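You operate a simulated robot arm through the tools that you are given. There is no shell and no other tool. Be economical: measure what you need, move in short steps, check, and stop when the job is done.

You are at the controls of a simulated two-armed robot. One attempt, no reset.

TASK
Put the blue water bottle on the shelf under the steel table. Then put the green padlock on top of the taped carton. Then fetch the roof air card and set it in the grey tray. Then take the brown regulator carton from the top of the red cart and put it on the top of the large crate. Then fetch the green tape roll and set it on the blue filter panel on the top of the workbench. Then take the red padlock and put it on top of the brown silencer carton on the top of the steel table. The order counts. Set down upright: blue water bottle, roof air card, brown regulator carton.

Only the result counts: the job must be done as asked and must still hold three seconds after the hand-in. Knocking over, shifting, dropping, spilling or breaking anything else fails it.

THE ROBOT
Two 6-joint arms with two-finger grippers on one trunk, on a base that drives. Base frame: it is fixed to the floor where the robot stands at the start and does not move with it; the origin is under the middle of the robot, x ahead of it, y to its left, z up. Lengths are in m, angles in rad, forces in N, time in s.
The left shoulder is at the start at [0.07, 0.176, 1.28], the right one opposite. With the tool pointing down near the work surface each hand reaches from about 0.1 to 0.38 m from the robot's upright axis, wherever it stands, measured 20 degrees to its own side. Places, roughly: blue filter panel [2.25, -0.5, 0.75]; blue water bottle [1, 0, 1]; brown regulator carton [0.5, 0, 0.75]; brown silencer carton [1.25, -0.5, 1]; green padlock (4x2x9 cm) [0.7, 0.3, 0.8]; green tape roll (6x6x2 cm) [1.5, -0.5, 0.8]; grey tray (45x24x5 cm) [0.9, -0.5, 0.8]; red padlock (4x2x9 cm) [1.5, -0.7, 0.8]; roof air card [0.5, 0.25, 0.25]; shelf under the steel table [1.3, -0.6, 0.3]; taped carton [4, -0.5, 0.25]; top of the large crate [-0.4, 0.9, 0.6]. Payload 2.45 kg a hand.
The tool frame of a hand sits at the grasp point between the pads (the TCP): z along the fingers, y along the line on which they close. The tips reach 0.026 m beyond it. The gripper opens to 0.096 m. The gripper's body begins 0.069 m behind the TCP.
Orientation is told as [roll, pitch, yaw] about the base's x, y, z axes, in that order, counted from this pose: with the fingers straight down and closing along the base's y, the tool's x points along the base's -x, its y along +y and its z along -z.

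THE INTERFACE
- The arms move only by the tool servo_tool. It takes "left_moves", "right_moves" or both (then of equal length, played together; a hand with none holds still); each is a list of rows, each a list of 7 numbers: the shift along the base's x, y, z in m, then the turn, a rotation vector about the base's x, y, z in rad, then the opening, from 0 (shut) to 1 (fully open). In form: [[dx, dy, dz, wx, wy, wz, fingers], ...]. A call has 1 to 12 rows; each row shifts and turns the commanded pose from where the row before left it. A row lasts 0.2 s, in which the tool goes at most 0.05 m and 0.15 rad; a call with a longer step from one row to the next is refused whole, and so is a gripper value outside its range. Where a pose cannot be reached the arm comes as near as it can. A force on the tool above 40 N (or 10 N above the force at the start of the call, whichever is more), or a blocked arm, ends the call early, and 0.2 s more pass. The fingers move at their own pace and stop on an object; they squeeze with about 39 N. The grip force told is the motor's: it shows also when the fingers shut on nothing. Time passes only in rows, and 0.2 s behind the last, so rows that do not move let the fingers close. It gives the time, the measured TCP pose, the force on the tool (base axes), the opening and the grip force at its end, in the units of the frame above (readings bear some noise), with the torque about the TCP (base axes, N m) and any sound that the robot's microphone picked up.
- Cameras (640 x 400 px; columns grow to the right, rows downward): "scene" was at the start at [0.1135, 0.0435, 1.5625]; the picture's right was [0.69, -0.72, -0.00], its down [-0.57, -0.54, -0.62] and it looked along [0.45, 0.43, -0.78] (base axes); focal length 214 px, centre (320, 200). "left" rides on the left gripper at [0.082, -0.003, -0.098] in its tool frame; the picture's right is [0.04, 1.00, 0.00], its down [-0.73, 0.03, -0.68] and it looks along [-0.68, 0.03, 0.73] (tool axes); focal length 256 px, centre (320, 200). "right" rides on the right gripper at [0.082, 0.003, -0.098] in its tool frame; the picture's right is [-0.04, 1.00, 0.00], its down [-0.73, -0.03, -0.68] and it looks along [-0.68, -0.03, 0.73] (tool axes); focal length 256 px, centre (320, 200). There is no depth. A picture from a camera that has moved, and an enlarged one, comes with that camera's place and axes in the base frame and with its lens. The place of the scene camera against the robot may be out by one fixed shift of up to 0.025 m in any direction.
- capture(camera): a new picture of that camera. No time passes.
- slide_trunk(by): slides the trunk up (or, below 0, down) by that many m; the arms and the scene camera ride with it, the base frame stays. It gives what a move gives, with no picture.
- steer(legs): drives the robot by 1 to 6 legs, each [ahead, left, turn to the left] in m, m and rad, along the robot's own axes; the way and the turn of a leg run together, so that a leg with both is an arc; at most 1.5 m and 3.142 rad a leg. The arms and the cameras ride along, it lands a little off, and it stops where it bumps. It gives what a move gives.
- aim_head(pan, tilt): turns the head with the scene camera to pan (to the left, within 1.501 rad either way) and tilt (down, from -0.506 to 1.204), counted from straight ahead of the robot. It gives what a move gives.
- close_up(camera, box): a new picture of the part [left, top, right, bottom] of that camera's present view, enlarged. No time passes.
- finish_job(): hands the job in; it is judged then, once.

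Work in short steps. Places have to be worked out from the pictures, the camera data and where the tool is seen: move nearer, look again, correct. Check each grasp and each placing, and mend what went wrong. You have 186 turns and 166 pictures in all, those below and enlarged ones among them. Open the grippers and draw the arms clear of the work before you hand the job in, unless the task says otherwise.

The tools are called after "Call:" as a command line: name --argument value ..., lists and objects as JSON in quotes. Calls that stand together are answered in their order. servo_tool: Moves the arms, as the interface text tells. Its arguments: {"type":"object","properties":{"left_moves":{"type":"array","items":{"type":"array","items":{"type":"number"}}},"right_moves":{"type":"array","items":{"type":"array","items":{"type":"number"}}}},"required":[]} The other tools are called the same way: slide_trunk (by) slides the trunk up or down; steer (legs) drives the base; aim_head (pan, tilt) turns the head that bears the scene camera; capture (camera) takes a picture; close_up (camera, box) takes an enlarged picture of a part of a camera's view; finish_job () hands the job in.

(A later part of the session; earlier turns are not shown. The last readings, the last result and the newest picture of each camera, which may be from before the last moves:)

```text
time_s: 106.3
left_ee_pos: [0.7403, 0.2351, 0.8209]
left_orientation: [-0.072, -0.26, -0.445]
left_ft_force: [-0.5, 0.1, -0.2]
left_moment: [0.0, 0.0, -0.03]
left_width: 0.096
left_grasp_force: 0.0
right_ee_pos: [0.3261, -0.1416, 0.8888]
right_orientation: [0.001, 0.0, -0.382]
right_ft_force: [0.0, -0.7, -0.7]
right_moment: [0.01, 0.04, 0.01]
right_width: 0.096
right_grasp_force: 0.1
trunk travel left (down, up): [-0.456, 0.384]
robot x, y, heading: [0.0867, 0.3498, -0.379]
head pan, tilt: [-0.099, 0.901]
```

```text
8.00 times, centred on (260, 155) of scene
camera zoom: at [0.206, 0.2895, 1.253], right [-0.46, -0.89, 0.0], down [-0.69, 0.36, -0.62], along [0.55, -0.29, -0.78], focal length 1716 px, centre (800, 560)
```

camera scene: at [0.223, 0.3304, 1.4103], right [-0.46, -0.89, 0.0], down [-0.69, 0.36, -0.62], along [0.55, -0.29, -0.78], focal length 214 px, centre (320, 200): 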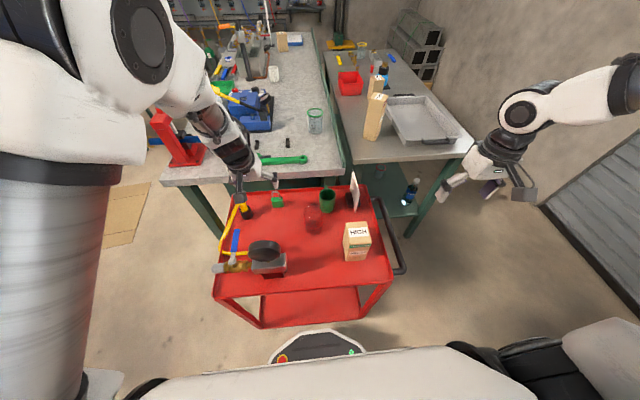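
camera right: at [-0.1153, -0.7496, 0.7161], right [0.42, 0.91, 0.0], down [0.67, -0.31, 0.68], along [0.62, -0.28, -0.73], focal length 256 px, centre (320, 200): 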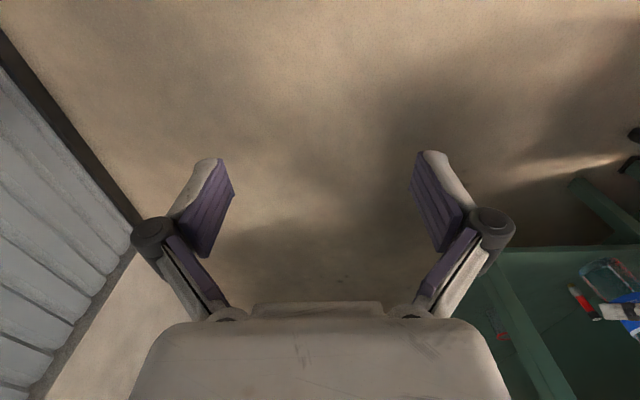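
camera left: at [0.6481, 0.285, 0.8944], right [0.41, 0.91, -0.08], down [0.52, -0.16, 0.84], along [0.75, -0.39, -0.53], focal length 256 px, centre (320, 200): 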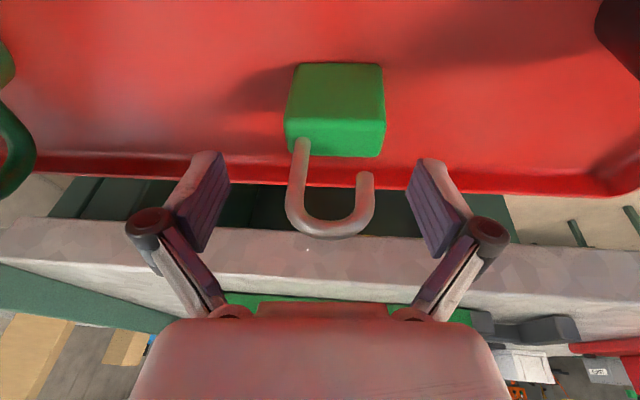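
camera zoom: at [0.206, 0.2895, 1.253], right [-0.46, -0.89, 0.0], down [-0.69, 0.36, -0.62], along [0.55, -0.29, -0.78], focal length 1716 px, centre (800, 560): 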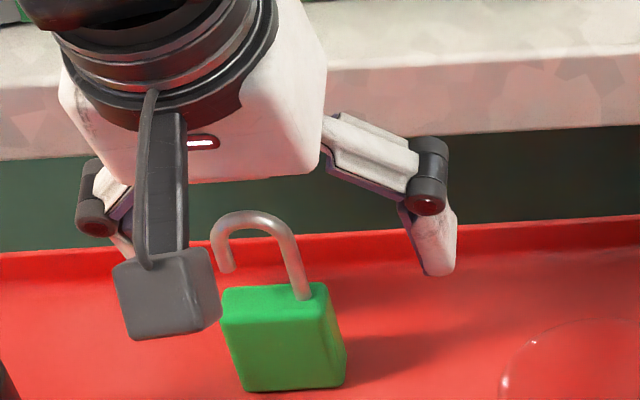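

The open-shackle padlock body is ≈(0.715, 0.252), top z≈0.82: the hand is 3 cm too far forward. I move back 0.03, look.

Call:
servo_tool --left_moves '[[-0.026, 0.016, 0.01, 0, 0, 0, 1], [0, 0, -0.01, 0, 0, 0, 1], [0, 0, -0.01, 0, 0, 0, 1]]'

Call:
capture --camera "left"

Call:
close_up --camera "scene" --box '[220, 130, 300, 180]'

```text
time_s: 107.1
left_ee_pos: [0.7139, 0.2508, 0.8106]
left_orientation: [-0.072, -0.261, -0.446]
left_ft_force: [-0.1, 0.4, 0.5]
left_moment: [0.04, -0.01, -0.01]
left_width: 0.0961
left_grasp_force: 0.1
right_ee_pos: [0.3262, -0.141, 0.888]
right_orientation: [0.001, 0.001, -0.383]
right_ft_force: [-0.7, -1.0, 1.0]
right_moment: [-0.03, -0.04, -0.01]
right_width: 0.0959
right_grasp_force: 0.1
trunk travel left (down, up): [-0.456, 0.384]
robot x, y, heading: [0.0859, 0.3495, -0.384]
head pan, tilt: [-0.099, 0.901]
```

```text
112 pictures are left
camera left: at [0.6225, 0.3002, 0.8846], right [0.41, 0.91, -0.08], down [0.51, -0.16, 0.84], along [0.75, -0.39, -0.53], focal length 256 px, centre (320, 200)
```

left: 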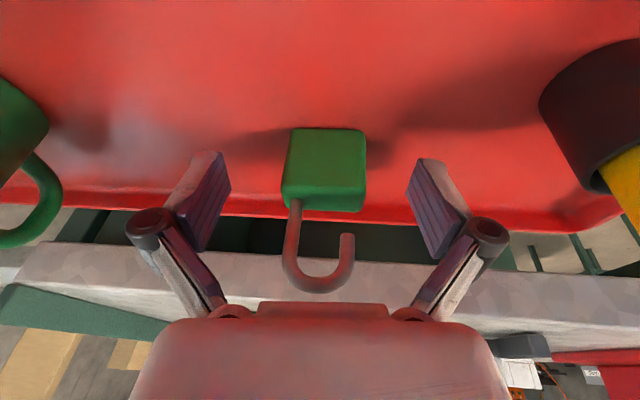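

```text
8.00 times, centred on (260, 155) of scene
camera zoom: at [0.2064, 0.2893, 1.253], right [-0.46, -0.89, 0.0], down [-0.69, 0.36, -0.62], along [0.55, -0.29, -0.78], focal length 1716 px, centre (800, 560)
```

zoom: 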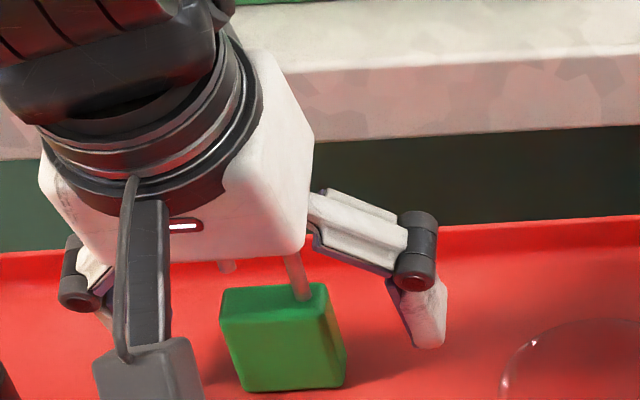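

Now the body is centred between the fingers. I lower 8 mm and close.

Call:
servo_tool --left_moves '[[0, 0, -0.008, 0, 0, 0, 1], [0, 0, 0, 0, 0, 0, 0.6], [0, 0, 0, 0, 0, 0, 0.2], [0, 0, 0, 0, 0, 0, 0.2], [0, 0, 0, 0, 0, 0, 0.2]]'

Call:
capture --camera "left"

```text
time_s: 107.8
left_ee_pos: [0.7162, 0.2528, 0.8097]
left_orientation: [-0.069, -0.277, -0.447]
left_ft_force: [-3.3, 10.1, 18.3]
left_moment: [0.71, -0.06, 0.13]
left_width: 0.0396
left_grasp_force: 15.1
right_ee_pos: [0.3255, -0.1402, 0.8896]
right_orientation: [0.003, -0.001, -0.379]
right_ft_force: [0.4, -0.5, 1.4]
right_moment: [0.03, -0.01, 0.01]
right_width: 0.0962
right_grasp_force: 0.0
trunk travel left (down, up): [-0.456, 0.384]
robot x, y, heading: [0.0859, 0.352, -0.38]
head pan, tilt: [-0.099, 0.901]
stopped in row 3 (left hand): the force on the tool passed its limit at 49 N (the readings are from after the stop); the commanded pose is now the measured one
```

```text
110 pictures are left
camera left: at [0.6232, 0.3024, 0.881], right [0.41, 0.91, -0.08], down [0.5, -0.16, 0.85], along [0.76, -0.39, -0.52], focal length 256 px, centre (320, 200)
```

left: 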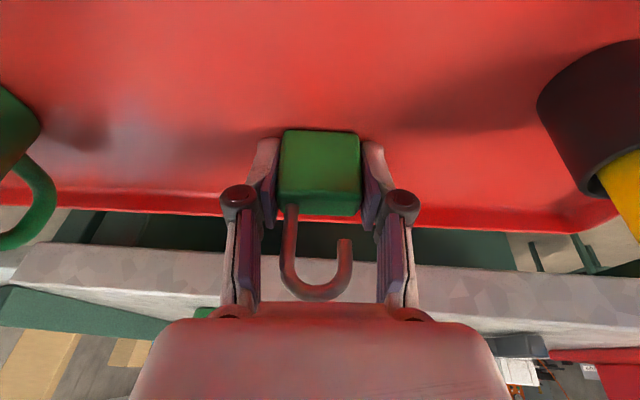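

The fingers are on the body (0.0396 m), the tips press on the cart. I relieve slightly upward and finish closing.

Call:
servo_tool --left_moves '[[0, 0, 0.003, 0, 0, 0, 0.25], [0, 0, 0.003, 0, 0, 0, 0.2], [0, 0, 0, 0, 0, 0, 0.2], [0, 0, 0, 0, 0, 0, 0.2]]'

Call:
slide_trunk --by 0.12

Call:
capture --camera "left"

```text
time_s: 108.8
left_ee_pos: [0.718, 0.2515, 0.8102]
left_orientation: [-0.069, -0.27, -0.447]
left_ft_force: [-0.2, 0.6, -1.0]
left_moment: [0.03, -0.01, -0.01]
left_width: 0.0393
left_grasp_force: 38.9
right_ee_pos: [0.3265, -0.1417, 0.8877]
right_orientation: [0.001, 0.0, -0.38]
right_ft_force: [0.3, 0.1, 0.3]
right_moment: [0.04, -0.02, 0.01]
right_width: 0.096
right_grasp_force: 0.1
trunk travel left (down, up): [-0.456, 0.384]
robot x, y, heading: [0.0841, 0.3516, -0.381]
head pan, tilt: [-0.099, 0.901]
```

```text
time_s: 110.3
left_ee_pos: [0.7176, 0.2518, 0.9317]
left_orientation: [-0.07, -0.27, -0.447]
left_ft_force: [-1.1, -0.6, -0.5]
left_moment: [0.0, -0.02, -0.01]
left_width: 0.039
left_grasp_force: 39.5
right_ee_pos: [0.3269, -0.141, 1.0085]
right_orientation: [0.001, 0.001, -0.38]
right_ft_force: [0.3, -0.4, -0.3]
right_moment: [0.03, -0.03, -0.02]
right_width: 0.0961
right_grasp_force: 0.1
trunk travel left (down, up): [-0.576, 0.264]
robot x, y, heading: [0.0848, 0.3528, -0.38]
head pan, tilt: [-0.099, 0.901]
```

```text
109 pictures are left
camera left: at [0.6248, 0.3012, 1.0038], right [0.41, 0.91, -0.08], down [0.51, -0.16, 0.85], along [0.76, -0.39, -0.53], focal length 256 px, centre (320, 200)
```

left: 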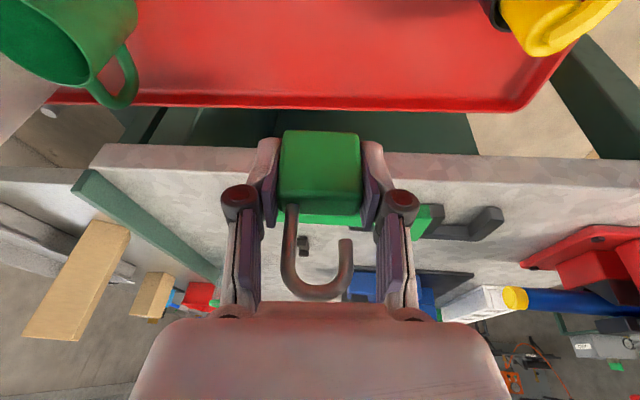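

Padlock is held firmly. I raise the trunk, back off and strafe right in front of the table, heading for the corridor on the table's right side.

Call:
slide_trunk --by 0.2

Call:
steer --legs '[[-0.08, 0, 0], [0, -0.65, 0], [0, -0.65, 0]]'

Call:
aim_head --pan 0 --tilt 0.45

Call:
capture --camera "scene"

```text
time_s: 112.5
left_ee_pos: [0.7184, 0.2517, 1.1311]
left_orientation: [-0.069, -0.269, -0.447]
left_ft_force: [0.5, 0.4, -1.3]
left_moment: [0.0, -0.04, -0.02]
left_width: 0.039
left_grasp_force: 39.4
right_ee_pos: [0.3264, -0.1408, 1.2092]
right_orientation: [0.0, -0.001, -0.381]
right_ft_force: [-0.6, 0.0, 0.2]
right_moment: [0.01, 0.0, 0.0]
right_width: 0.096
right_grasp_force: 0.1
trunk travel left (down, up): [-0.776, 0.064]
robot x, y, heading: [0.082, 0.3527, -0.382]
head pan, tilt: [-0.099, 0.901]
```

```text
time_s: 120.0
left_ee_pos: [0.1496, -0.9292, 1.1318]
left_orientation: [-0.07, -0.27, -0.451]
left_ft_force: [-0.9, 0.2, -0.3]
left_moment: [-0.02, -0.01, -0.02]
left_width: 0.0391
left_grasp_force: 39.7
right_ee_pos: [-0.2415, -1.3212, 1.2085]
right_orientation: [0.001, 0.0, -0.386]
right_ft_force: [-0.3, 0.4, 0.0]
right_moment: [-0.03, 0.02, 0.03]
right_width: 0.0961
right_grasp_force: 0.1
trunk travel left (down, up): [-0.776, 0.064]
robot x, y, heading: [-0.4814, -0.8238, -0.385]
head pan, tilt: [-0.099, 0.901]
```

```text
time_s: 120.9
left_ee_pos: [0.151, -0.9308, 1.1313]
left_orientation: [-0.071, -0.269, -0.454]
left_ft_force: [-0.2, -0.2, -1.6]
left_moment: [-0.03, 0.04, 0.0]
left_width: 0.0392
left_grasp_force: 38.7
right_ee_pos: [-0.2428, -1.3207, 1.2081]
right_orientation: [0.0, 0.001, -0.385]
right_ft_force: [0.5, -0.1, 0.8]
right_moment: [0.02, 0.0, -0.02]
right_width: 0.0957
right_grasp_force: 0.1
trunk travel left (down, up): [-0.776, 0.064]
robot x, y, heading: [-0.4811, -0.8235, -0.386]
head pan, tilt: [0.0, 0.45]
```

```text
108 pictures are left
camera scene: at [-0.3415, -0.8891, 1.6111], right [-0.38, -0.93, 0.0], down [-0.4, 0.16, -0.9], along [0.83, -0.34, -0.44], focal length 214 px, centre (320, 200)
```

scene: 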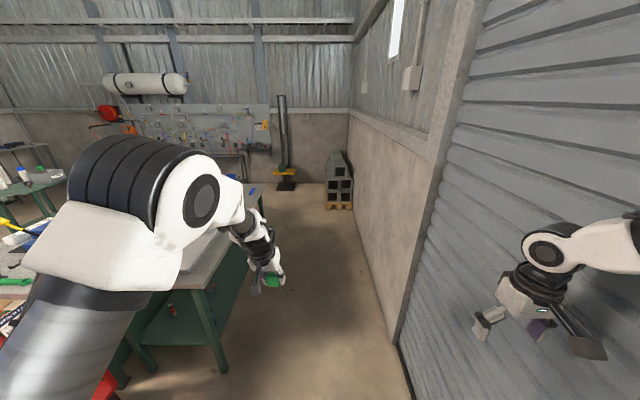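

Robot is centred in the corridor lane, but the right elbow is near the roller door. I bring the right hand inboard first, then drive forward 1.4 m and look.

Call:
servo_tool --right_moves '[[0.038, 0.017, 0, 0, 0, 0, 1], [0.038, 0.017, 0, 0, 0, 0, 1], [0.038, 0.017, 0, 0, 0, 0, 1], [0.038, 0.017, 0, 0, 0, 0, 1], [0.038, 0.017, 0, 0, 0, 0, 1], [0.038, 0.017, 0, 0, 0, 0, 1], [0.038, 0.017, 0, 0, 0, 0, 1]]'

Call:
steer --legs '[[1.4, 0, 0]]'

Call:
aim_head --pan 0.3 --tilt 0.45

Call:
capture --camera "scene"

```text
time_s: 122.5
left_ee_pos: [0.1516, -0.931, 1.1312]
left_orientation: [-0.071, -0.269, -0.452]
left_ft_force: [-0.2, -0.1, -0.7]
left_moment: [-0.01, 0.04, 0.0]
left_width: 0.0392
left_grasp_force: 39.1
right_ee_pos: [0.0262, -1.2011, 1.208]
right_orientation: [0.0, 0.002, -0.385]
right_ft_force: [-0.5, 0.1, -0.4]
right_moment: [-0.05, 0.04, -0.03]
right_width: 0.0959
right_grasp_force: 0.1
trunk travel left (down, up): [-0.776, 0.064]
robot x, y, heading: [-0.4821, -0.8267, -0.388]
head pan, tilt: [0.0, 0.45]
```

```text
time_s: 129.7
left_ee_pos: [1.4758, -1.4898, 1.1324]
left_orientation: [-0.07, -0.271, -0.466]
left_ft_force: [0.6, 1.0, -1.8]
left_moment: [0.0, 0.02, 0.04]
left_width: 0.039
left_grasp_force: 38.8
right_ee_pos: [1.3459, -1.7602, 1.2089]
right_orientation: [0.0, 0.002, -0.402]
right_ft_force: [-0.3, 1.5, 0.0]
right_moment: [0.02, 0.0, 0.01]
right_width: 0.0959
right_grasp_force: 0.1
trunk travel left (down, up): [-0.776, 0.064]
robot x, y, heading: [0.8468, -1.3758, -0.403]
head pan, tilt: [0.0, 0.45]
```

```text
time_s: 130.5
left_ee_pos: [1.4775, -1.4901, 1.132]
left_orientation: [-0.07, -0.269, -0.468]
left_ft_force: [0.0, 0.0, 0.3]
left_moment: [0.01, -0.02, 0.01]
left_width: 0.0389
left_grasp_force: 38.9
right_ee_pos: [1.3469, -1.7611, 1.2094]
right_orientation: [0.0, -0.002, -0.401]
right_ft_force: [0.4, -0.5, -0.4]
right_moment: [-0.04, -0.02, 0.01]
right_width: 0.0962
right_grasp_force: 0.1
trunk travel left (down, up): [-0.776, 0.064]
robot x, y, heading: [0.8449, -1.377, -0.403]
head pan, tilt: [0.3, 0.45]
```

```text
107 pictures are left
camera scene: at [0.9926, -1.4152, 1.6112], right [-0.1, -0.99, 0.0], down [-0.43, 0.04, -0.9], along [0.9, -0.09, -0.44], focal length 214 px, centre (320, 200)
```

scene: 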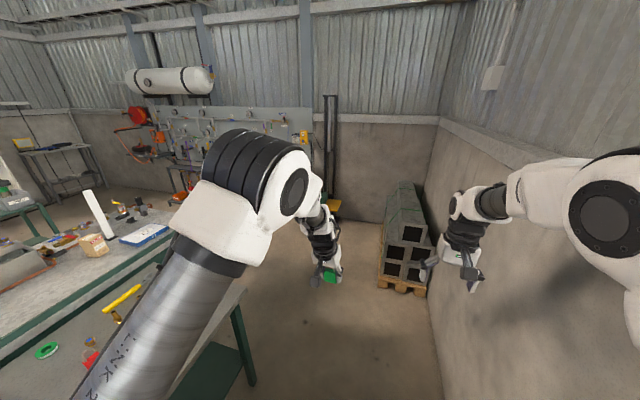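

Table end is at e1≈2.06 and the pallet starts at e1≈3.2. I drive on 1.2 m past the table end and look left for the taped carton.

Call:
steer --legs '[[1.2, 0.03, 0.015]]'

Call:
aim_head --pan 0.7 --tilt 0.6

Call:
capture --camera "scene"

```text
time_s: 136.5
left_ee_pos: [2.5873, -1.9069, 1.1327]
left_orientation: [-0.071, -0.27, -0.451]
left_ft_force: [-0.1, 0.5, -1.3]
left_moment: [-0.01, -0.01, -0.02]
left_width: 0.0391
left_grasp_force: 38.7
right_ee_pos: [2.4617, -2.181, 1.2087]
right_orientation: [-0.002, 0.0, -0.384]
right_ft_force: [0.4, -0.6, 0.6]
right_moment: [0.01, 0.04, -0.03]
right_width: 0.0961
right_grasp_force: 0.1
trunk travel left (down, up): [-0.776, 0.064]
robot x, y, heading: [1.9528, -1.803, -0.387]
head pan, tilt: [0.3, 0.45]
```

```text
time_s: 137.4
left_ee_pos: [2.5884, -1.9075, 1.1313]
left_orientation: [-0.069, -0.268, -0.449]
left_ft_force: [-0.5, -0.6, -0.4]
left_moment: [0.01, 0.0, 0.0]
left_width: 0.0393
left_grasp_force: 39.2
right_ee_pos: [2.4625, -2.1806, 1.2081]
right_orientation: [0.001, 0.002, -0.383]
right_ft_force: [-0.1, 0.2, 0.3]
right_moment: [0.04, -0.02, 0.0]
right_width: 0.0963
right_grasp_force: 0.0
trunk travel left (down, up): [-0.776, 0.064]
robot x, y, heading: [1.9555, -1.8037, -0.381]
head pan, tilt: [0.7, 0.6]
```

```text
106 pictures are left
camera scene: at [2.0955, -1.805, 1.5977], right [0.31, -0.95, 0.0], down [-0.54, -0.17, -0.83], along [0.78, 0.26, -0.57], focal length 214 px, centre (320, 200)
```

scene: 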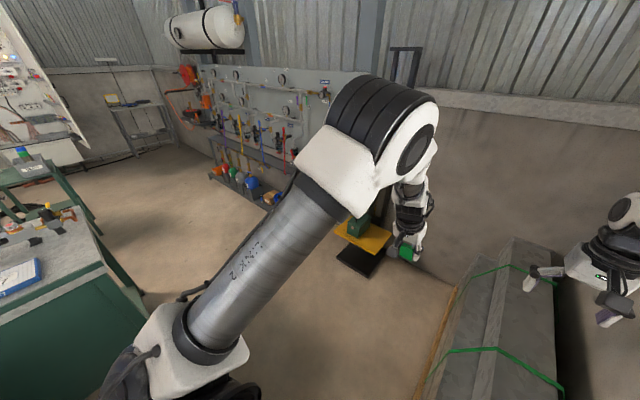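

I zoom on the region where the carton should appear.

Call:
close_up --camera "scene" --box '[180, 130, 300, 220]'

```text
4.44 times, centred on (240, 175) of scene
camera zoom: at [2.0955, -1.805, 1.5977], right [0.31, -0.95, 0.0], down [-0.54, -0.17, -0.83], along [0.78, 0.26, -0.57], focal length 953 px, centre (676, 311)
```

zoom: 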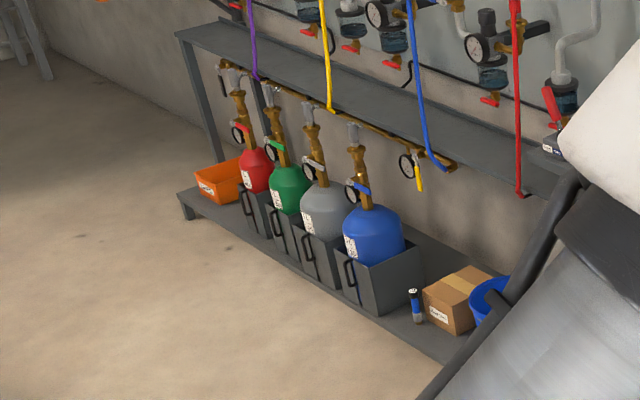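

Found it: the taped carton stands on a low platform by the wall at ≈(3.8, -0.67), under a ledge. I retract the left hand a bit, strafe left past the pallet and drive up between bench and rack.

Call:
servo_tool --left_moves '[[-0.0256, 0.0275, 0, 0, 0, 0, 0.2], [-0.0256, 0.0275, 0, 0, 0, 0, 0.2], [-0.0256, 0.0275, 0, 0, 0, 0, 0.2], [-0.0256, 0.0275, 0, 0, 0, 0, 0.2], [-0.0256, 0.0275, 0, 0, 0, 0, 0.2]]'

Call:
steer --legs '[[0, 0.45, 0], [0.45, 0, 0]]'

Call:
capture --camera "scene"

```text
time_s: 138.6
left_ee_pos: [2.4582, -1.7688, 1.1348]
left_orientation: [-0.072, -0.272, -0.451]
left_ft_force: [-0.9, 0.4, -0.8]
left_moment: [-0.05, -0.01, 0.02]
left_width: 0.0394
left_grasp_force: 39.1
right_ee_pos: [2.4615, -2.1776, 1.2097]
right_orientation: [-0.001, -0.002, -0.384]
right_ft_force: [0.5, 0.1, 0.2]
right_moment: [0.01, 0.0, 0.0]
right_width: 0.0958
right_grasp_force: 0.1
trunk travel left (down, up): [-0.776, 0.064]
robot x, y, heading: [1.9576, -1.8058, -0.384]
head pan, tilt: [0.7, 0.6]
```

```text
time_s: 143.6
left_ee_pos: [3.0462, -1.514, 1.1344]
left_orientation: [-0.071, -0.272, -0.444]
left_ft_force: [-0.7, -0.3, -1.4]
left_moment: [-0.03, 0.0, -0.02]
left_width: 0.039
left_grasp_force: 39.1
right_ee_pos: [3.0524, -1.9241, 1.2098]
right_orientation: [0.0, 0.0, -0.379]
right_ft_force: [0.8, -0.6, 0.2]
right_moment: [0.0, 0.04, -0.01]
right_width: 0.096
right_grasp_force: 0.1
trunk travel left (down, up): [-0.776, 0.064]
robot x, y, heading: [2.543, -1.5531, -0.375]
head pan, tilt: [0.7, 0.6]
```

```text
104 pictures are left
camera scene: at [2.6825, -1.5502, 1.5978], right [0.32, -0.95, 0.0], down [-0.54, -0.18, -0.83], along [0.78, 0.26, -0.56], focal length 214 px, centre (320, 200)
```

scene: 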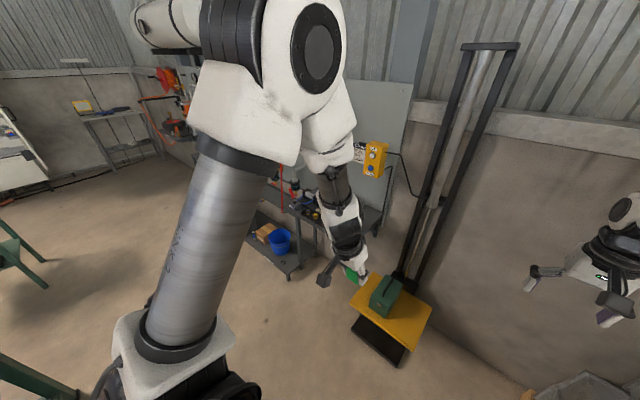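

The carton and a blue bucket are visible on the platform, ≈(3.85,-0.64). I retract the right hand, lower the trunk so the hands are low, then go forward 0.2 and strafe left.

Call:
servo_tool --right_moves '[[-0.037, -0.016, 0, 0, 0, 0, 1], [-0.037, -0.016, 0, 0, 0, 0, 1], [-0.037, -0.016, 0, 0, 0, 0, 1], [-0.037, -0.016, 0, 0, 0, 0, 1], [-0.037, -0.016, 0, 0, 0, 0, 1], [-0.037, -0.016, 0, 0, 0, 0, 1]]'

Call:
steer --legs '[[0.18, 0, -0.01], [0, 0.6, 0]]'

Call:
slide_trunk --by -0.35

Call:
aim_head --pan 0.3 --tilt 0.6

Call:
capture --camera "scene"

Call:
capture --camera "left"

```text
time_s: 145.0
left_ee_pos: [3.0451, -1.5151, 1.1342]
left_orientation: [-0.068, -0.27, -0.445]
left_ft_force: [-0.1, -0.2, -0.9]
left_moment: [0.01, -0.01, 0.02]
left_width: 0.0389
left_grasp_force: 38.6
right_ee_pos: [2.8287, -2.0217, 1.2087]
right_orientation: [0.004, -0.003, -0.379]
right_ft_force: [-0.1, -0.6, 0.8]
right_moment: [0.03, -0.06, -0.03]
right_width: 0.0961
right_grasp_force: 0.1
trunk travel left (down, up): [-0.776, 0.064]
robot x, y, heading: [2.5421, -1.5469, -0.378]
head pan, tilt: [0.7, 0.6]
```

```text
time_s: 149.5
left_ee_pos: [3.4371, -1.0273, 1.1333]
left_orientation: [-0.067, -0.27, -0.45]
left_ft_force: [-0.4, -0.4, -1.1]
left_moment: [0.0, 0.01, 0.0]
left_width: 0.0392
left_grasp_force: 38.7
right_ee_pos: [3.2149, -1.5306, 1.2083]
right_orientation: [0.001, 0.0, -0.382]
right_ft_force: [-0.1, -0.4, -0.5]
right_moment: [0.0, 0.0, -0.01]
right_width: 0.0961
right_grasp_force: 0.1
trunk travel left (down, up): [-0.776, 0.064]
robot x, y, heading: [2.9266, -1.0583, -0.384]
head pan, tilt: [0.7, 0.6]
```

```text
time_s: 152.9
left_ee_pos: [3.4357, -1.0274, 0.7832]
left_orientation: [-0.07, -0.27, -0.45]
left_ft_force: [-0.2, 0.0, -0.8]
left_moment: [-0.01, -0.02, -0.03]
left_width: 0.0388
left_grasp_force: 38.6
right_ee_pos: [3.2173, -1.5296, 0.8586]
right_orientation: [0.002, 0.0, -0.383]
right_ft_force: [-0.6, -0.2, -0.4]
right_moment: [0.0, 0.0, 0.03]
right_width: 0.0961
right_grasp_force: 0.0
trunk travel left (down, up): [-0.426, 0.414]
robot x, y, heading: [2.9363, -1.0602, -0.384]
head pan, tilt: [0.7, 0.6]
```

```text
time_s: 153.8
left_ee_pos: [3.4366, -1.026, 0.7839]
left_orientation: [-0.07, -0.271, -0.45]
left_ft_force: [0.1, -0.7, -1.4]
left_moment: [0.03, -0.02, 0.01]
left_width: 0.0391
left_grasp_force: 39.1
right_ee_pos: [3.2161, -1.5304, 0.8584]
right_orientation: [0.0, -0.001, -0.383]
right_ft_force: [0.4, -0.5, -0.1]
right_moment: [0.01, -0.03, 0.01]
right_width: 0.096
right_grasp_force: 0.1
trunk travel left (down, up): [-0.426, 0.414]
robot x, y, heading: [2.9363, -1.0657, -0.383]
head pan, tilt: [0.3, 0.6]
```

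```text
103 pictures are left
camera scene: at [3.0761, -1.0961, 1.2477], right [-0.08, -1.0, 0.0], down [-0.56, 0.05, -0.82], along [0.82, -0.07, -0.57], focal length 214 px, centre (320, 200)
```

scene: 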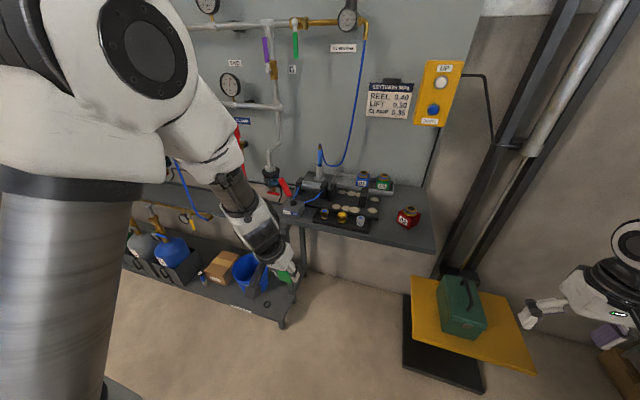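

```text
102 pictures are left
camera left: at [3.3428, -0.9765, 0.8556], right [0.41, 0.91, -0.08], down [0.51, -0.16, 0.85], along [0.75, -0.39, -0.53], focal length 256 px, centre (320, 200)
```

left: 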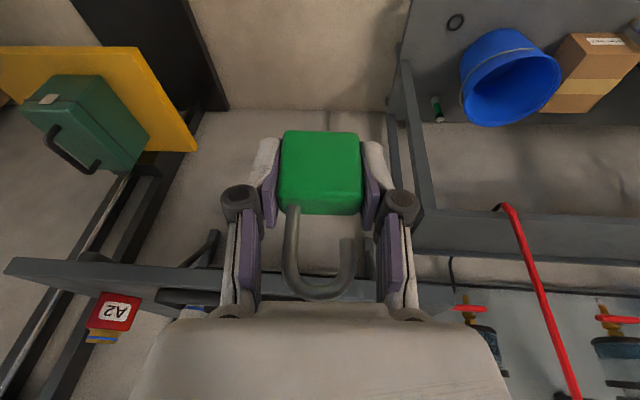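

The ledge is set back (front ≈ e1 3.93), so the carton at ≈(3.86,-0.63) can be reached from above. I strafe left 0.53 and go forward 0.1, then view it from the hand camera.

Call:
steer --legs '[[0, 0.53, 0], [0.1, 0, 0]]'

Call:
capture --camera "left"

Call:
capture --camera "scene"

```text
time_s: 157.6
left_ee_pos: [3.7281, -0.5793, 0.7822]
left_orientation: [-0.07, -0.268, -0.454]
left_ft_force: [-0.2, 0.3, -1.5]
left_moment: [0.0, -0.01, 0.0]
left_width: 0.0388
left_grasp_force: 38.8
right_ee_pos: [3.5069, -1.0816, 0.8585]
right_orientation: [0.0, 0.002, -0.387]
right_ft_force: [0.5, 0.4, -0.8]
right_moment: [-0.03, 0.03, -0.05]
right_width: 0.0962
right_grasp_force: 0.0
trunk travel left (down, up): [-0.426, 0.414]
robot x, y, heading: [3.226, -0.61, -0.391]
head pan, tilt: [0.3, 0.6]
```

```text
101 pictures are left
camera left: at [3.636, -0.5289, 0.8552], right [0.42, 0.9, -0.08], down [0.51, -0.16, 0.85], along [0.75, -0.39, -0.53], focal length 256 px, centre (320, 200)
```

left: 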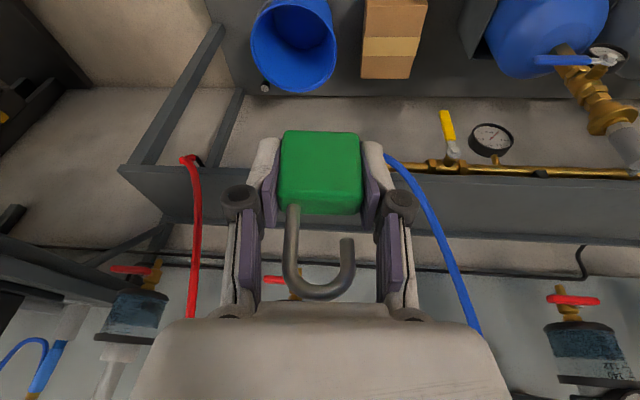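

```text
100 pictures are left
camera scene: at [3.3692, -0.6473, 1.2475], right [-0.09, -1.0, 0.0], down [-0.56, 0.05, -0.82], along [0.82, -0.07, -0.57], focal length 214 px, centre (320, 200)
```

scene: 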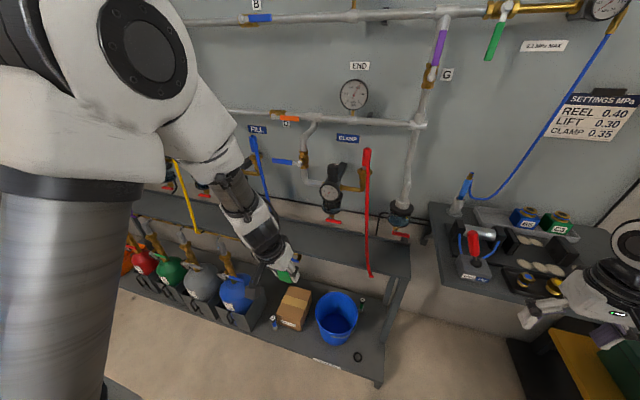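

I zoom the scene view onto the carton to measure its top.

Call:
close_up --camera "scene" --box '[240, 250, 360, 350]'

```text
4.00 times, centred on (300, 300) of scene
camera zoom: at [3.3692, -0.6473, 1.2475], right [-0.09, -1.0, 0.0], down [-0.56, 0.05, -0.82], along [0.82, -0.07, -0.57], focal length 858 px, centre (400, -200)
```

zoom: 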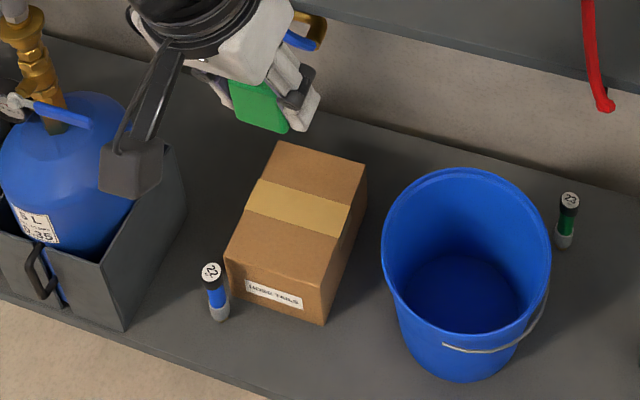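

Carton top centre seems ≈(3.93,-0.56), z uncertain 0.2–0.3. I move the robot left 0.09 and forward 0.08, lower the trunk 0.12 and look again for a better fix.

Call:
steer --legs '[[0.08, 0.09, 0]]'

Call:
slide_trunk --by -0.12

Call:
capture --camera "left"

```text
time_s: 158.8
left_ee_pos: [3.8365, -0.5241, 0.7829]
left_orientation: [-0.07, -0.269, -0.455]
left_ft_force: [-0.3, -0.3, -1.2]
left_moment: [-0.03, 0.0, -0.03]
left_width: 0.0391
left_grasp_force: 38.8
right_ee_pos: [3.6141, -1.0269, 0.8592]
right_orientation: [0.0, 0.002, -0.389]
right_ft_force: [0.9, 0.0, 0.6]
right_moment: [-0.03, 0.04, -0.01]
right_width: 0.0962
right_grasp_force: 0.0
trunk travel left (down, up): [-0.426, 0.414]
robot x, y, heading: [3.331, -0.5542, -0.388]
head pan, tilt: [0.3, 0.6]
```

```text
time_s: 160.1
left_ee_pos: [3.8334, -0.5256, 0.6772]
left_orientation: [-0.07, -0.27, -0.456]
left_ft_force: [0.4, -0.7, -0.2]
left_moment: [0.05, -0.04, 0.02]
left_width: 0.0391
left_grasp_force: 39.4
right_ee_pos: [3.6137, -1.0278, 0.7562]
right_orientation: [-0.001, -0.01, -0.389]
right_ft_force: [-3.8, 4.8, 9.7]
right_moment: [-0.36, -0.64, 0.17]
right_width: 0.096
right_grasp_force: 0.0
trunk travel left (down, up): [-0.32, 0.52]
robot x, y, heading: [3.3317, -0.5589, -0.389]
head pan, tilt: [0.3, 0.6]
stopped: the force on the tool passed its limit at 58 N (the readings are from after the stop); the commanded pose is now the measured one
```

```text
98 pictures are left
camera left: at [3.7423, -0.474, 0.7493], right [0.42, 0.9, -0.08], down [0.51, -0.16, 0.85], along [0.75, -0.4, -0.53], focal length 256 px, centre (320, 200)
```

left: 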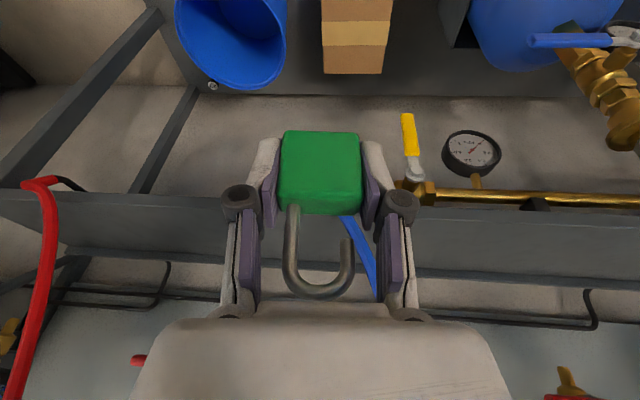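

The right hand touched something (58 N) while lowering. I raise 0.04 and look with the right camera.

Call:
slide_trunk --by 0.04

Call:
capture --camera "right"

Call:
aim_head --pan -0.3 --tilt 0.8

Call:
capture --camera "scene"

```text
time_s: 160.9
left_ee_pos: [3.8353, -0.5244, 0.7163]
left_orientation: [-0.07, -0.268, -0.455]
left_ft_force: [-0.4, -0.7, -1.2]
left_moment: [0.01, 0.01, 0.0]
left_width: 0.0391
left_grasp_force: 39.1
right_ee_pos: [3.614, -1.029, 0.795]
right_orientation: [0.001, -0.008, -0.388]
right_ft_force: [-0.6, -0.1, 0.4]
right_moment: [0.04, -0.01, -0.02]
right_width: 0.096
right_grasp_force: 0.1
trunk travel left (down, up): [-0.36, 0.48]
robot x, y, heading: [3.3319, -0.5601, -0.386]
head pan, tilt: [0.3, 0.6]
```

```text
97 pictures are left
camera right: at [3.5396, -0.9936, 0.8935], right [0.42, 0.91, 0.0], down [0.66, -0.3, 0.68], along [0.62, -0.28, -0.73], focal length 256 px, centre (320, 200)
```

right: 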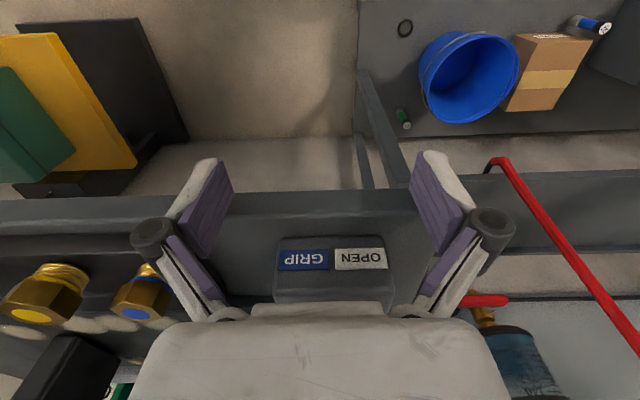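

```text
time_s: 161.9
left_ee_pos: [3.8355, -0.5253, 0.716]
left_orientation: [-0.068, -0.268, -0.455]
left_ft_force: [-0.2, 0.7, -0.7]
left_moment: [-0.01, -0.03, -0.01]
left_width: 0.0392
left_grasp_force: 38.5
right_ee_pos: [3.6138, -1.0291, 0.7953]
right_orientation: [0.001, -0.007, -0.389]
right_ft_force: [0.3, -0.2, -0.3]
right_moment: [0.01, -0.03, -0.02]
right_width: 0.0957
right_grasp_force: 0.1
trunk travel left (down, up): [-0.36, 0.48]
robot x, y, heading: [3.33, -0.557, -0.39]
head pan, tilt: [-0.3, 0.799]
```

```text
96 pictures are left
camera scene: at [3.45, -0.6362, 1.1648], right [-0.64, -0.77, 0.0], down [-0.55, 0.46, -0.7], along [0.54, -0.44, -0.72], focal length 214 px, centre (320, 200)
```

scene: 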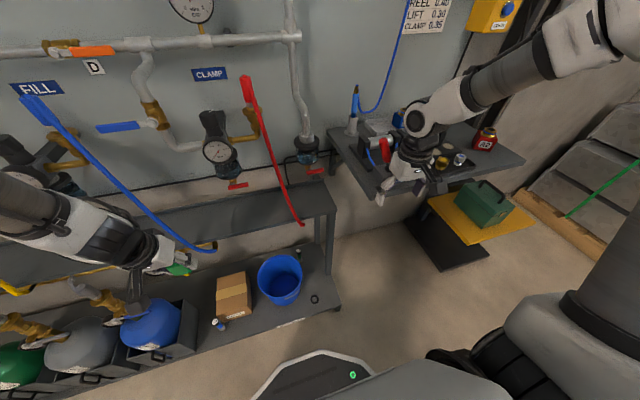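

The right hand pressed only on the clamp station's front block; nothing looks displaced. I raise and pull back the right hand by 0.25 so it stays clear as the trunk lowers.

Call:
servo_tool --right_moves '[[-0.01, 0.004, 0.045, 0, 0, 0, 1], [-0.02, 0.008, 0.04, 0, 0, 0, 1], [-0.02, 0.008, 0.04, 0, 0, 0, 1], [-0.02, 0.008, 0.04, 0, 0, 0, 1], [-0.02, 0.008, 0.04, 0, 0, 0, 1], [-0.02, 0.008, 0.04, 0, 0, 0, 1], [-0.02, 0.008, 0.04, 0, 0, 0, 1], [-0.02, 0.008, 0.04, 0, 0, 0, 1]]'

Call:
close_up --camera "scene" --box '[180, 230, 320, 330]'

```text
time_s: 163.7
left_ee_pos: [3.8359, -0.5247, 0.7172]
left_orientation: [-0.07, -0.27, -0.456]
left_ft_force: [-0.4, -0.3, -1.1]
left_moment: [0.0, -0.01, 0.0]
left_width: 0.039
left_grasp_force: 38.8
right_ee_pos: [3.6517, -1.0407, 1.0659]
right_orientation: [0.001, -0.006, -0.39]
right_ft_force: [-0.4, 0.5, 0.0]
right_moment: [-0.02, 0.0, -0.02]
right_width: 0.096
right_grasp_force: 0.0
right hand out of reach, approached as far as the arm can: row 2, 3, 4, 5, 6, 7, 8
trunk travel left (down, up): [-0.36, 0.48]
robot x, y, heading: [3.3309, -0.56, -0.385]
head pan, tilt: [-0.3, 0.799]
```

```text
4.00 times, centred on (250, 280) of scene
camera zoom: at [3.4496, -0.6359, 1.1648], right [-0.64, -0.77, 0.0], down [-0.55, 0.46, -0.7], along [0.54, -0.44, -0.72], focal length 858 px, centre (600, -120)
```

zoom: 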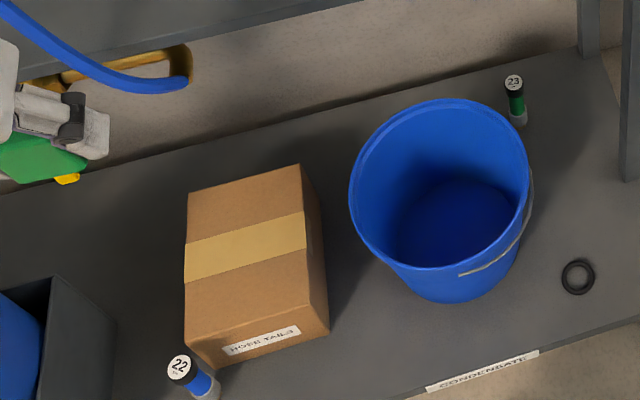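

The carton top works out at ≈(3.97,-0.553, z 0.224). Before lowering, I bring the right hand inboard so it stays clear of the clamp station.

Call:
servo_tool --right_moves '[[0, 0.036, 0, 0, 0, 0, 1], [0, 0.036, 0, 0, 0, 0, 1], [0, 0.036, 0, 0, 0, 0, 1], [0, 0.036, 0, 0, 0, 0, 1], [0, 0.036, 0, 0, 0, 0, 1], [0, 0.036, 0, 0, 0, 0, 1]]'

Call:
slide_trunk --by -0.18

Call:
aim_head --pan 0.0 --tilt 0.75

Call:
capture --camera "scene"

Call:
capture --camera "left"

```text
time_s: 165.1
left_ee_pos: [3.8357, -0.5239, 0.7166]
left_orientation: [-0.072, -0.268, -0.456]
left_ft_force: [-0.4, -0.7, -1.7]
left_moment: [0.0, 0.03, -0.01]
left_width: 0.0391
left_grasp_force: 39.0
right_ee_pos: [3.7244, -0.8517, 1.0792]
right_orientation: [-0.002, -0.006, -0.39]
right_ft_force: [0.6, 0.2, 0.3]
right_moment: [-0.02, -0.02, 0.0]
right_width: 0.096
right_grasp_force: 0.0
right hand out of reach, approached as far as the arm can: row 1, 2, 3, 4, 5, 6
trunk travel left (down, up): [-0.36, 0.48]
robot x, y, heading: [3.3339, -0.5559, -0.392]
head pan, tilt: [-0.3, 0.799]
```

```text
time_s: 167.1
left_ee_pos: [3.8357, -0.5259, 0.538]
left_orientation: [-0.071, -0.269, -0.456]
left_ft_force: [-0.2, 1.2, -1.4]
left_moment: [-0.02, 0.04, -0.01]
left_width: 0.0394
left_grasp_force: 38.8
right_ee_pos: [3.7233, -0.8521, 0.8999]
right_orientation: [0.0, -0.005, -0.389]
right_ft_force: [-1.1, -0.4, -0.7]
right_moment: [0.01, 0.01, 0.02]
right_width: 0.096
right_grasp_force: 0.0
trunk travel left (down, up): [-0.18, 0.66]
robot x, y, heading: [3.3326, -0.5594, -0.394]
head pan, tilt: [-0.3, 0.799]
```

```text
time_s: 167.9
left_ee_pos: [3.8354, -0.5251, 0.5371]
left_orientation: [-0.069, -0.269, -0.456]
left_ft_force: [0.0, 0.7, -1.4]
left_moment: [0.0, -0.02, 0.01]
left_width: 0.0391
left_grasp_force: 38.9
right_ee_pos: [3.7233, -0.8526, 0.8983]
right_orientation: [-0.001, -0.005, -0.389]
right_ft_force: [0.0, -0.2, -0.3]
right_moment: [-0.01, 0.0, -0.01]
right_width: 0.0959
right_grasp_force: 0.0
trunk travel left (down, up): [-0.18, 0.66]
robot x, y, heading: [3.3305, -0.5565, -0.39]
head pan, tilt: [0.0, 0.75]
```

```text
94 pictures are left
camera scene: at [3.4643, -0.6164, 0.9887], right [-0.38, -0.92, 0.0], down [-0.63, 0.26, -0.73], along [0.68, -0.28, -0.68], focal length 214 px, centre (320, 200)
```

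scene: 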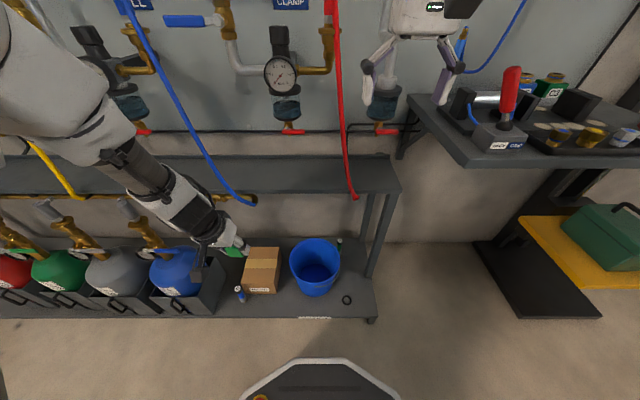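

```text
93 pictures are left
camera left: at [3.7429, -0.4748, 0.6093], right [0.42, 0.9, -0.08], down [0.51, -0.16, 0.85], along [0.75, -0.4, -0.53], focal length 256 px, centre (320, 200)
```

left: 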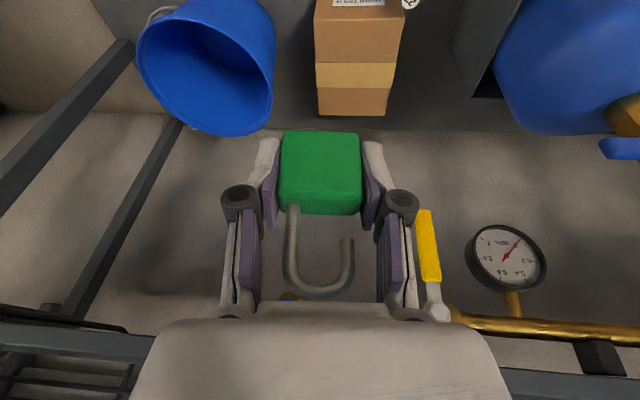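

Clamp station is intact; the carton top fix is confirmed (3.969,-0.552, 0.224). I lower the trunk 0.16, then extend the hand forward over the carton.

Call:
slide_trunk --by -0.16

Call:
servo_tool --left_moves '[[0.029, -0.005, 0, 0, 0, 0, 0.2], [0.029, -0.005, 0, 0, 0, 0, 0.2], [0.029, -0.005, 0, 0, 0, 0, 0.2], [0.028, -0.005, 0, 0, 0, 0, 0.2]]'

Call:
capture --camera "left"

Call:
capture --camera "scene"

```text
time_s: 169.7
left_ee_pos: [3.8347, -0.5257, 0.377]
left_orientation: [-0.07, -0.269, -0.456]
left_ft_force: [0.0, 0.0, 0.3]
left_moment: [0.01, 0.02, 0.01]
left_width: 0.039
left_grasp_force: 39.2
right_ee_pos: [3.7238, -0.852, 0.7401]
right_orientation: [0.0, -0.007, -0.389]
right_ft_force: [-0.8, 0.0, 0.4]
right_moment: [0.01, -0.02, -0.01]
right_width: 0.0961
right_grasp_force: 0.0
trunk travel left (down, up): [-0.02, 0.82]
robot x, y, heading: [3.3326, -0.5577, -0.39]
head pan, tilt: [0.0, 0.75]
```

```text
time_s: 170.7
left_ee_pos: [3.9433, -0.5556, 0.3731]
left_orientation: [-0.072, -0.271, -0.453]
left_ft_force: [-0.4, 0.6, -0.6]
left_moment: [0.02, 0.0, 0.01]
left_width: 0.0388
left_grasp_force: 38.7
left hand out of reach, approached as far as the arm can: row 4
right_ee_pos: [3.7233, -0.8531, 0.7392]
right_orientation: [-0.001, -0.005, -0.39]
right_ft_force: [0.3, 0.9, -0.1]
right_moment: [0.0, 0.01, -0.01]
right_width: 0.096
right_grasp_force: 0.1
trunk travel left (down, up): [-0.02, 0.82]
robot x, y, heading: [3.3283, -0.5606, -0.39]
head pan, tilt: [0.0, 0.75]
```

```text
92 pictures are left
camera left: at [3.8504, -0.5051, 0.4446], right [0.42, 0.9, -0.08], down [0.51, -0.16, 0.85], along [0.75, -0.4, -0.53], focal length 256 px, centre (320, 200)
```

left: 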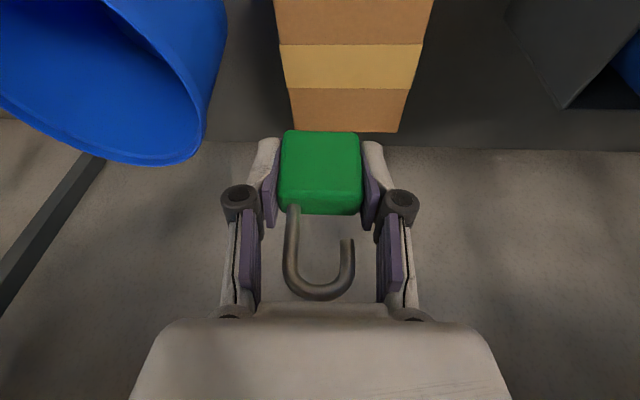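

```text
91 pictures are left
camera scene: at [3.4644, -0.6163, 0.8287], right [-0.38, -0.93, 0.0], down [-0.63, 0.26, -0.73], along [0.68, -0.28, -0.68], focal length 214 px, centre (320, 200)
```

scene: 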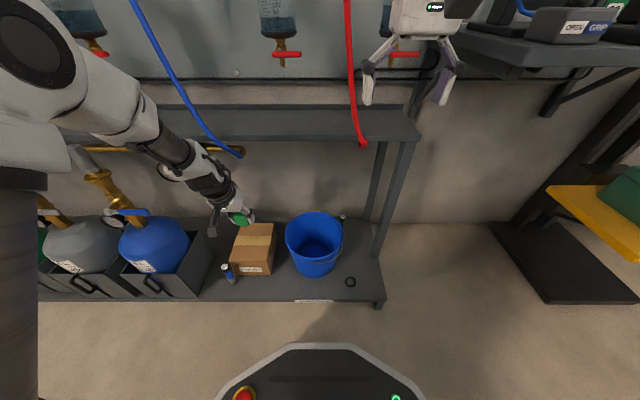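

Hand is above the carton's front half but near its reach limit. I pull the hand back 0.05, drive forward 0.06, and then lower by servo.

Call:
servo_tool --left_moves '[[-0.025, 0.012, 0, 0, 0, 0, 0.2], [-0.025, 0.012, 0, 0, 0, 0, 0.2]]'

Call:
steer --legs '[[0.07, 0, 0]]'

Call:
servo_tool --left_moves '[[0, 0, -0.025, 0, 0, 0, 0.2], [0, 0, -0.025, 0, 0, 0, 0.2], [0, 0, -0.025, 0, 0, 0, 0.2]]'

Call:
capture --camera "left"

```text
time_s: 171.3
left_ee_pos: [3.8935, -0.5304, 0.3744]
left_orientation: [-0.068, -0.268, -0.456]
left_ft_force: [0.3, -0.5, -0.7]
left_moment: [0.01, -0.02, 0.05]
left_width: 0.0392
left_grasp_force: 39.2
right_ee_pos: [3.7225, -0.8529, 0.7384]
right_orientation: [0.0, -0.005, -0.389]
right_ft_force: [-0.8, -0.2, 0.8]
right_moment: [0.01, -0.02, 0.0]
right_width: 0.0958
right_grasp_force: 0.1
trunk travel left (down, up): [-0.02, 0.82]
robot x, y, heading: [3.3336, -0.5565, -0.386]
head pan, tilt: [0.0, 0.75]
```

```text
time_s: 172.3
left_ee_pos: [3.9589, -0.5574, 0.373]
left_orientation: [-0.07, -0.269, -0.455]
left_ft_force: [-0.2, 0.1, -0.5]
left_moment: [0.0, 0.01, 0.02]
left_width: 0.0391
left_grasp_force: 38.9
right_ee_pos: [3.7885, -0.8797, 0.739]
right_orientation: [0.0, -0.003, -0.387]
right_ft_force: [0.1, -1.2, -0.1]
right_moment: [-0.01, 0.02, -0.05]
right_width: 0.0961
right_grasp_force: 0.0
trunk travel left (down, up): [-0.02, 0.82]
robot x, y, heading: [3.4038, -0.5817, -0.387]
head pan, tilt: [0.0, 0.75]
```

```text
time_s: 173.1
left_ee_pos: [3.9592, -0.5587, 0.2989]
left_orientation: [-0.068, -0.268, -0.457]
left_ft_force: [-0.5, 0.3, -1.3]
left_moment: [-0.02, 0.03, 0.01]
left_width: 0.039
left_grasp_force: 39.1
right_ee_pos: [3.7883, -0.879, 0.7383]
right_orientation: [0.0, -0.006, -0.39]
right_ft_force: [0.0, 0.0, 0.4]
right_moment: [-0.01, 0.0, -0.01]
right_width: 0.0961
right_grasp_force: 0.1
trunk travel left (down, up): [-0.02, 0.82]
robot x, y, heading: [3.4016, -0.5849, -0.388]
head pan, tilt: [0.0, 0.75]
```

```text
90 pictures are left
camera left: at [3.8671, -0.5076, 0.371], right [0.42, 0.9, -0.08], down [0.51, -0.16, 0.85], along [0.75, -0.4, -0.53], focal length 256 px, centre (320, 200)
```

left: 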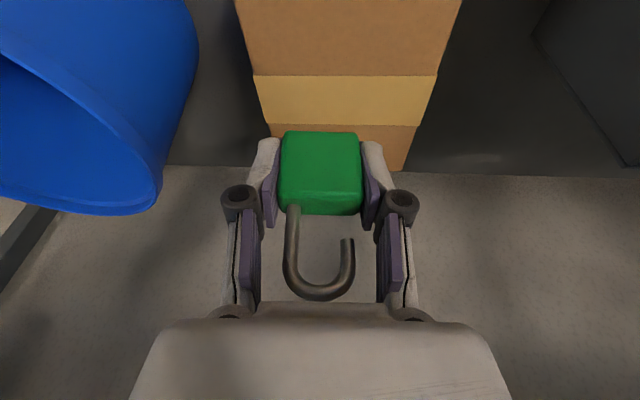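

The padlock is above the carton's middle. I lower in small steps until contact shows.

Call:
servo_tool --left_moves '[[0, 0, -0.015, 0, 0, 0, 0.2], [0, 0, -0.008, 0, 0, 0, 0.2], [0, 0, -0.006, 0, 0, 0, 0.2]]'

Call:
servo_tool --left_moves '[[0, 0, -0.005, 0, 0, 0, 0.2], [0, 0, -0.004, 0, 0, 0, 0.2]]'

Call:
capture --camera "left"

```text
time_s: 173.9
left_ee_pos: [3.9594, -0.5577, 0.2706]
left_orientation: [-0.07, -0.269, -0.456]
left_ft_force: [-0.5, -0.1, -1.8]
left_moment: [0.02, 0.05, 0.02]
left_width: 0.0391
left_grasp_force: 38.9
right_ee_pos: [3.7885, -0.8795, 0.7393]
right_orientation: [0.001, -0.005, -0.39]
right_ft_force: [0.2, -0.5, -0.1]
right_moment: [-0.03, -0.04, 0.03]
right_width: 0.0963
right_grasp_force: 0.0
trunk travel left (down, up): [-0.02, 0.82]
robot x, y, heading: [3.3972, -0.5825, -0.389]
head pan, tilt: [0.0, 0.75]
```

```text
time_s: 174.5
left_ee_pos: [3.9602, -0.5572, 0.2613]
left_orientation: [-0.068, -0.268, -0.458]
left_ft_force: [0.4, -0.9, -1.0]
left_moment: [0.02, 0.0, 0.04]
left_width: 0.039
left_grasp_force: 38.5
right_ee_pos: [3.7878, -0.8786, 0.7381]
right_orientation: [-0.001, -0.007, -0.389]
right_ft_force: [-0.1, 0.1, 0.5]
right_moment: [0.01, -0.01, 0.0]
right_width: 0.0959
right_grasp_force: 0.1
trunk travel left (down, up): [-0.02, 0.82]
robot x, y, heading: [3.3965, -0.5853, -0.389]
head pan, tilt: [0.0, 0.75]
```

```text
89 pictures are left
camera left: at [3.8667, -0.5072, 0.333], right [0.42, 0.9, -0.08], down [0.51, -0.16, 0.85], along [0.75, -0.4, -0.53], focal length 256 px, centre (320, 200)
```

left: 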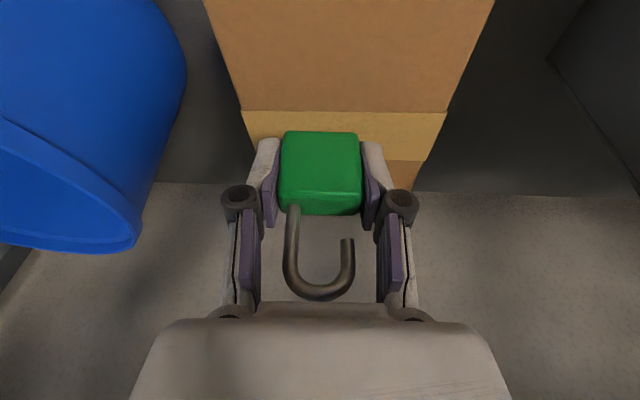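

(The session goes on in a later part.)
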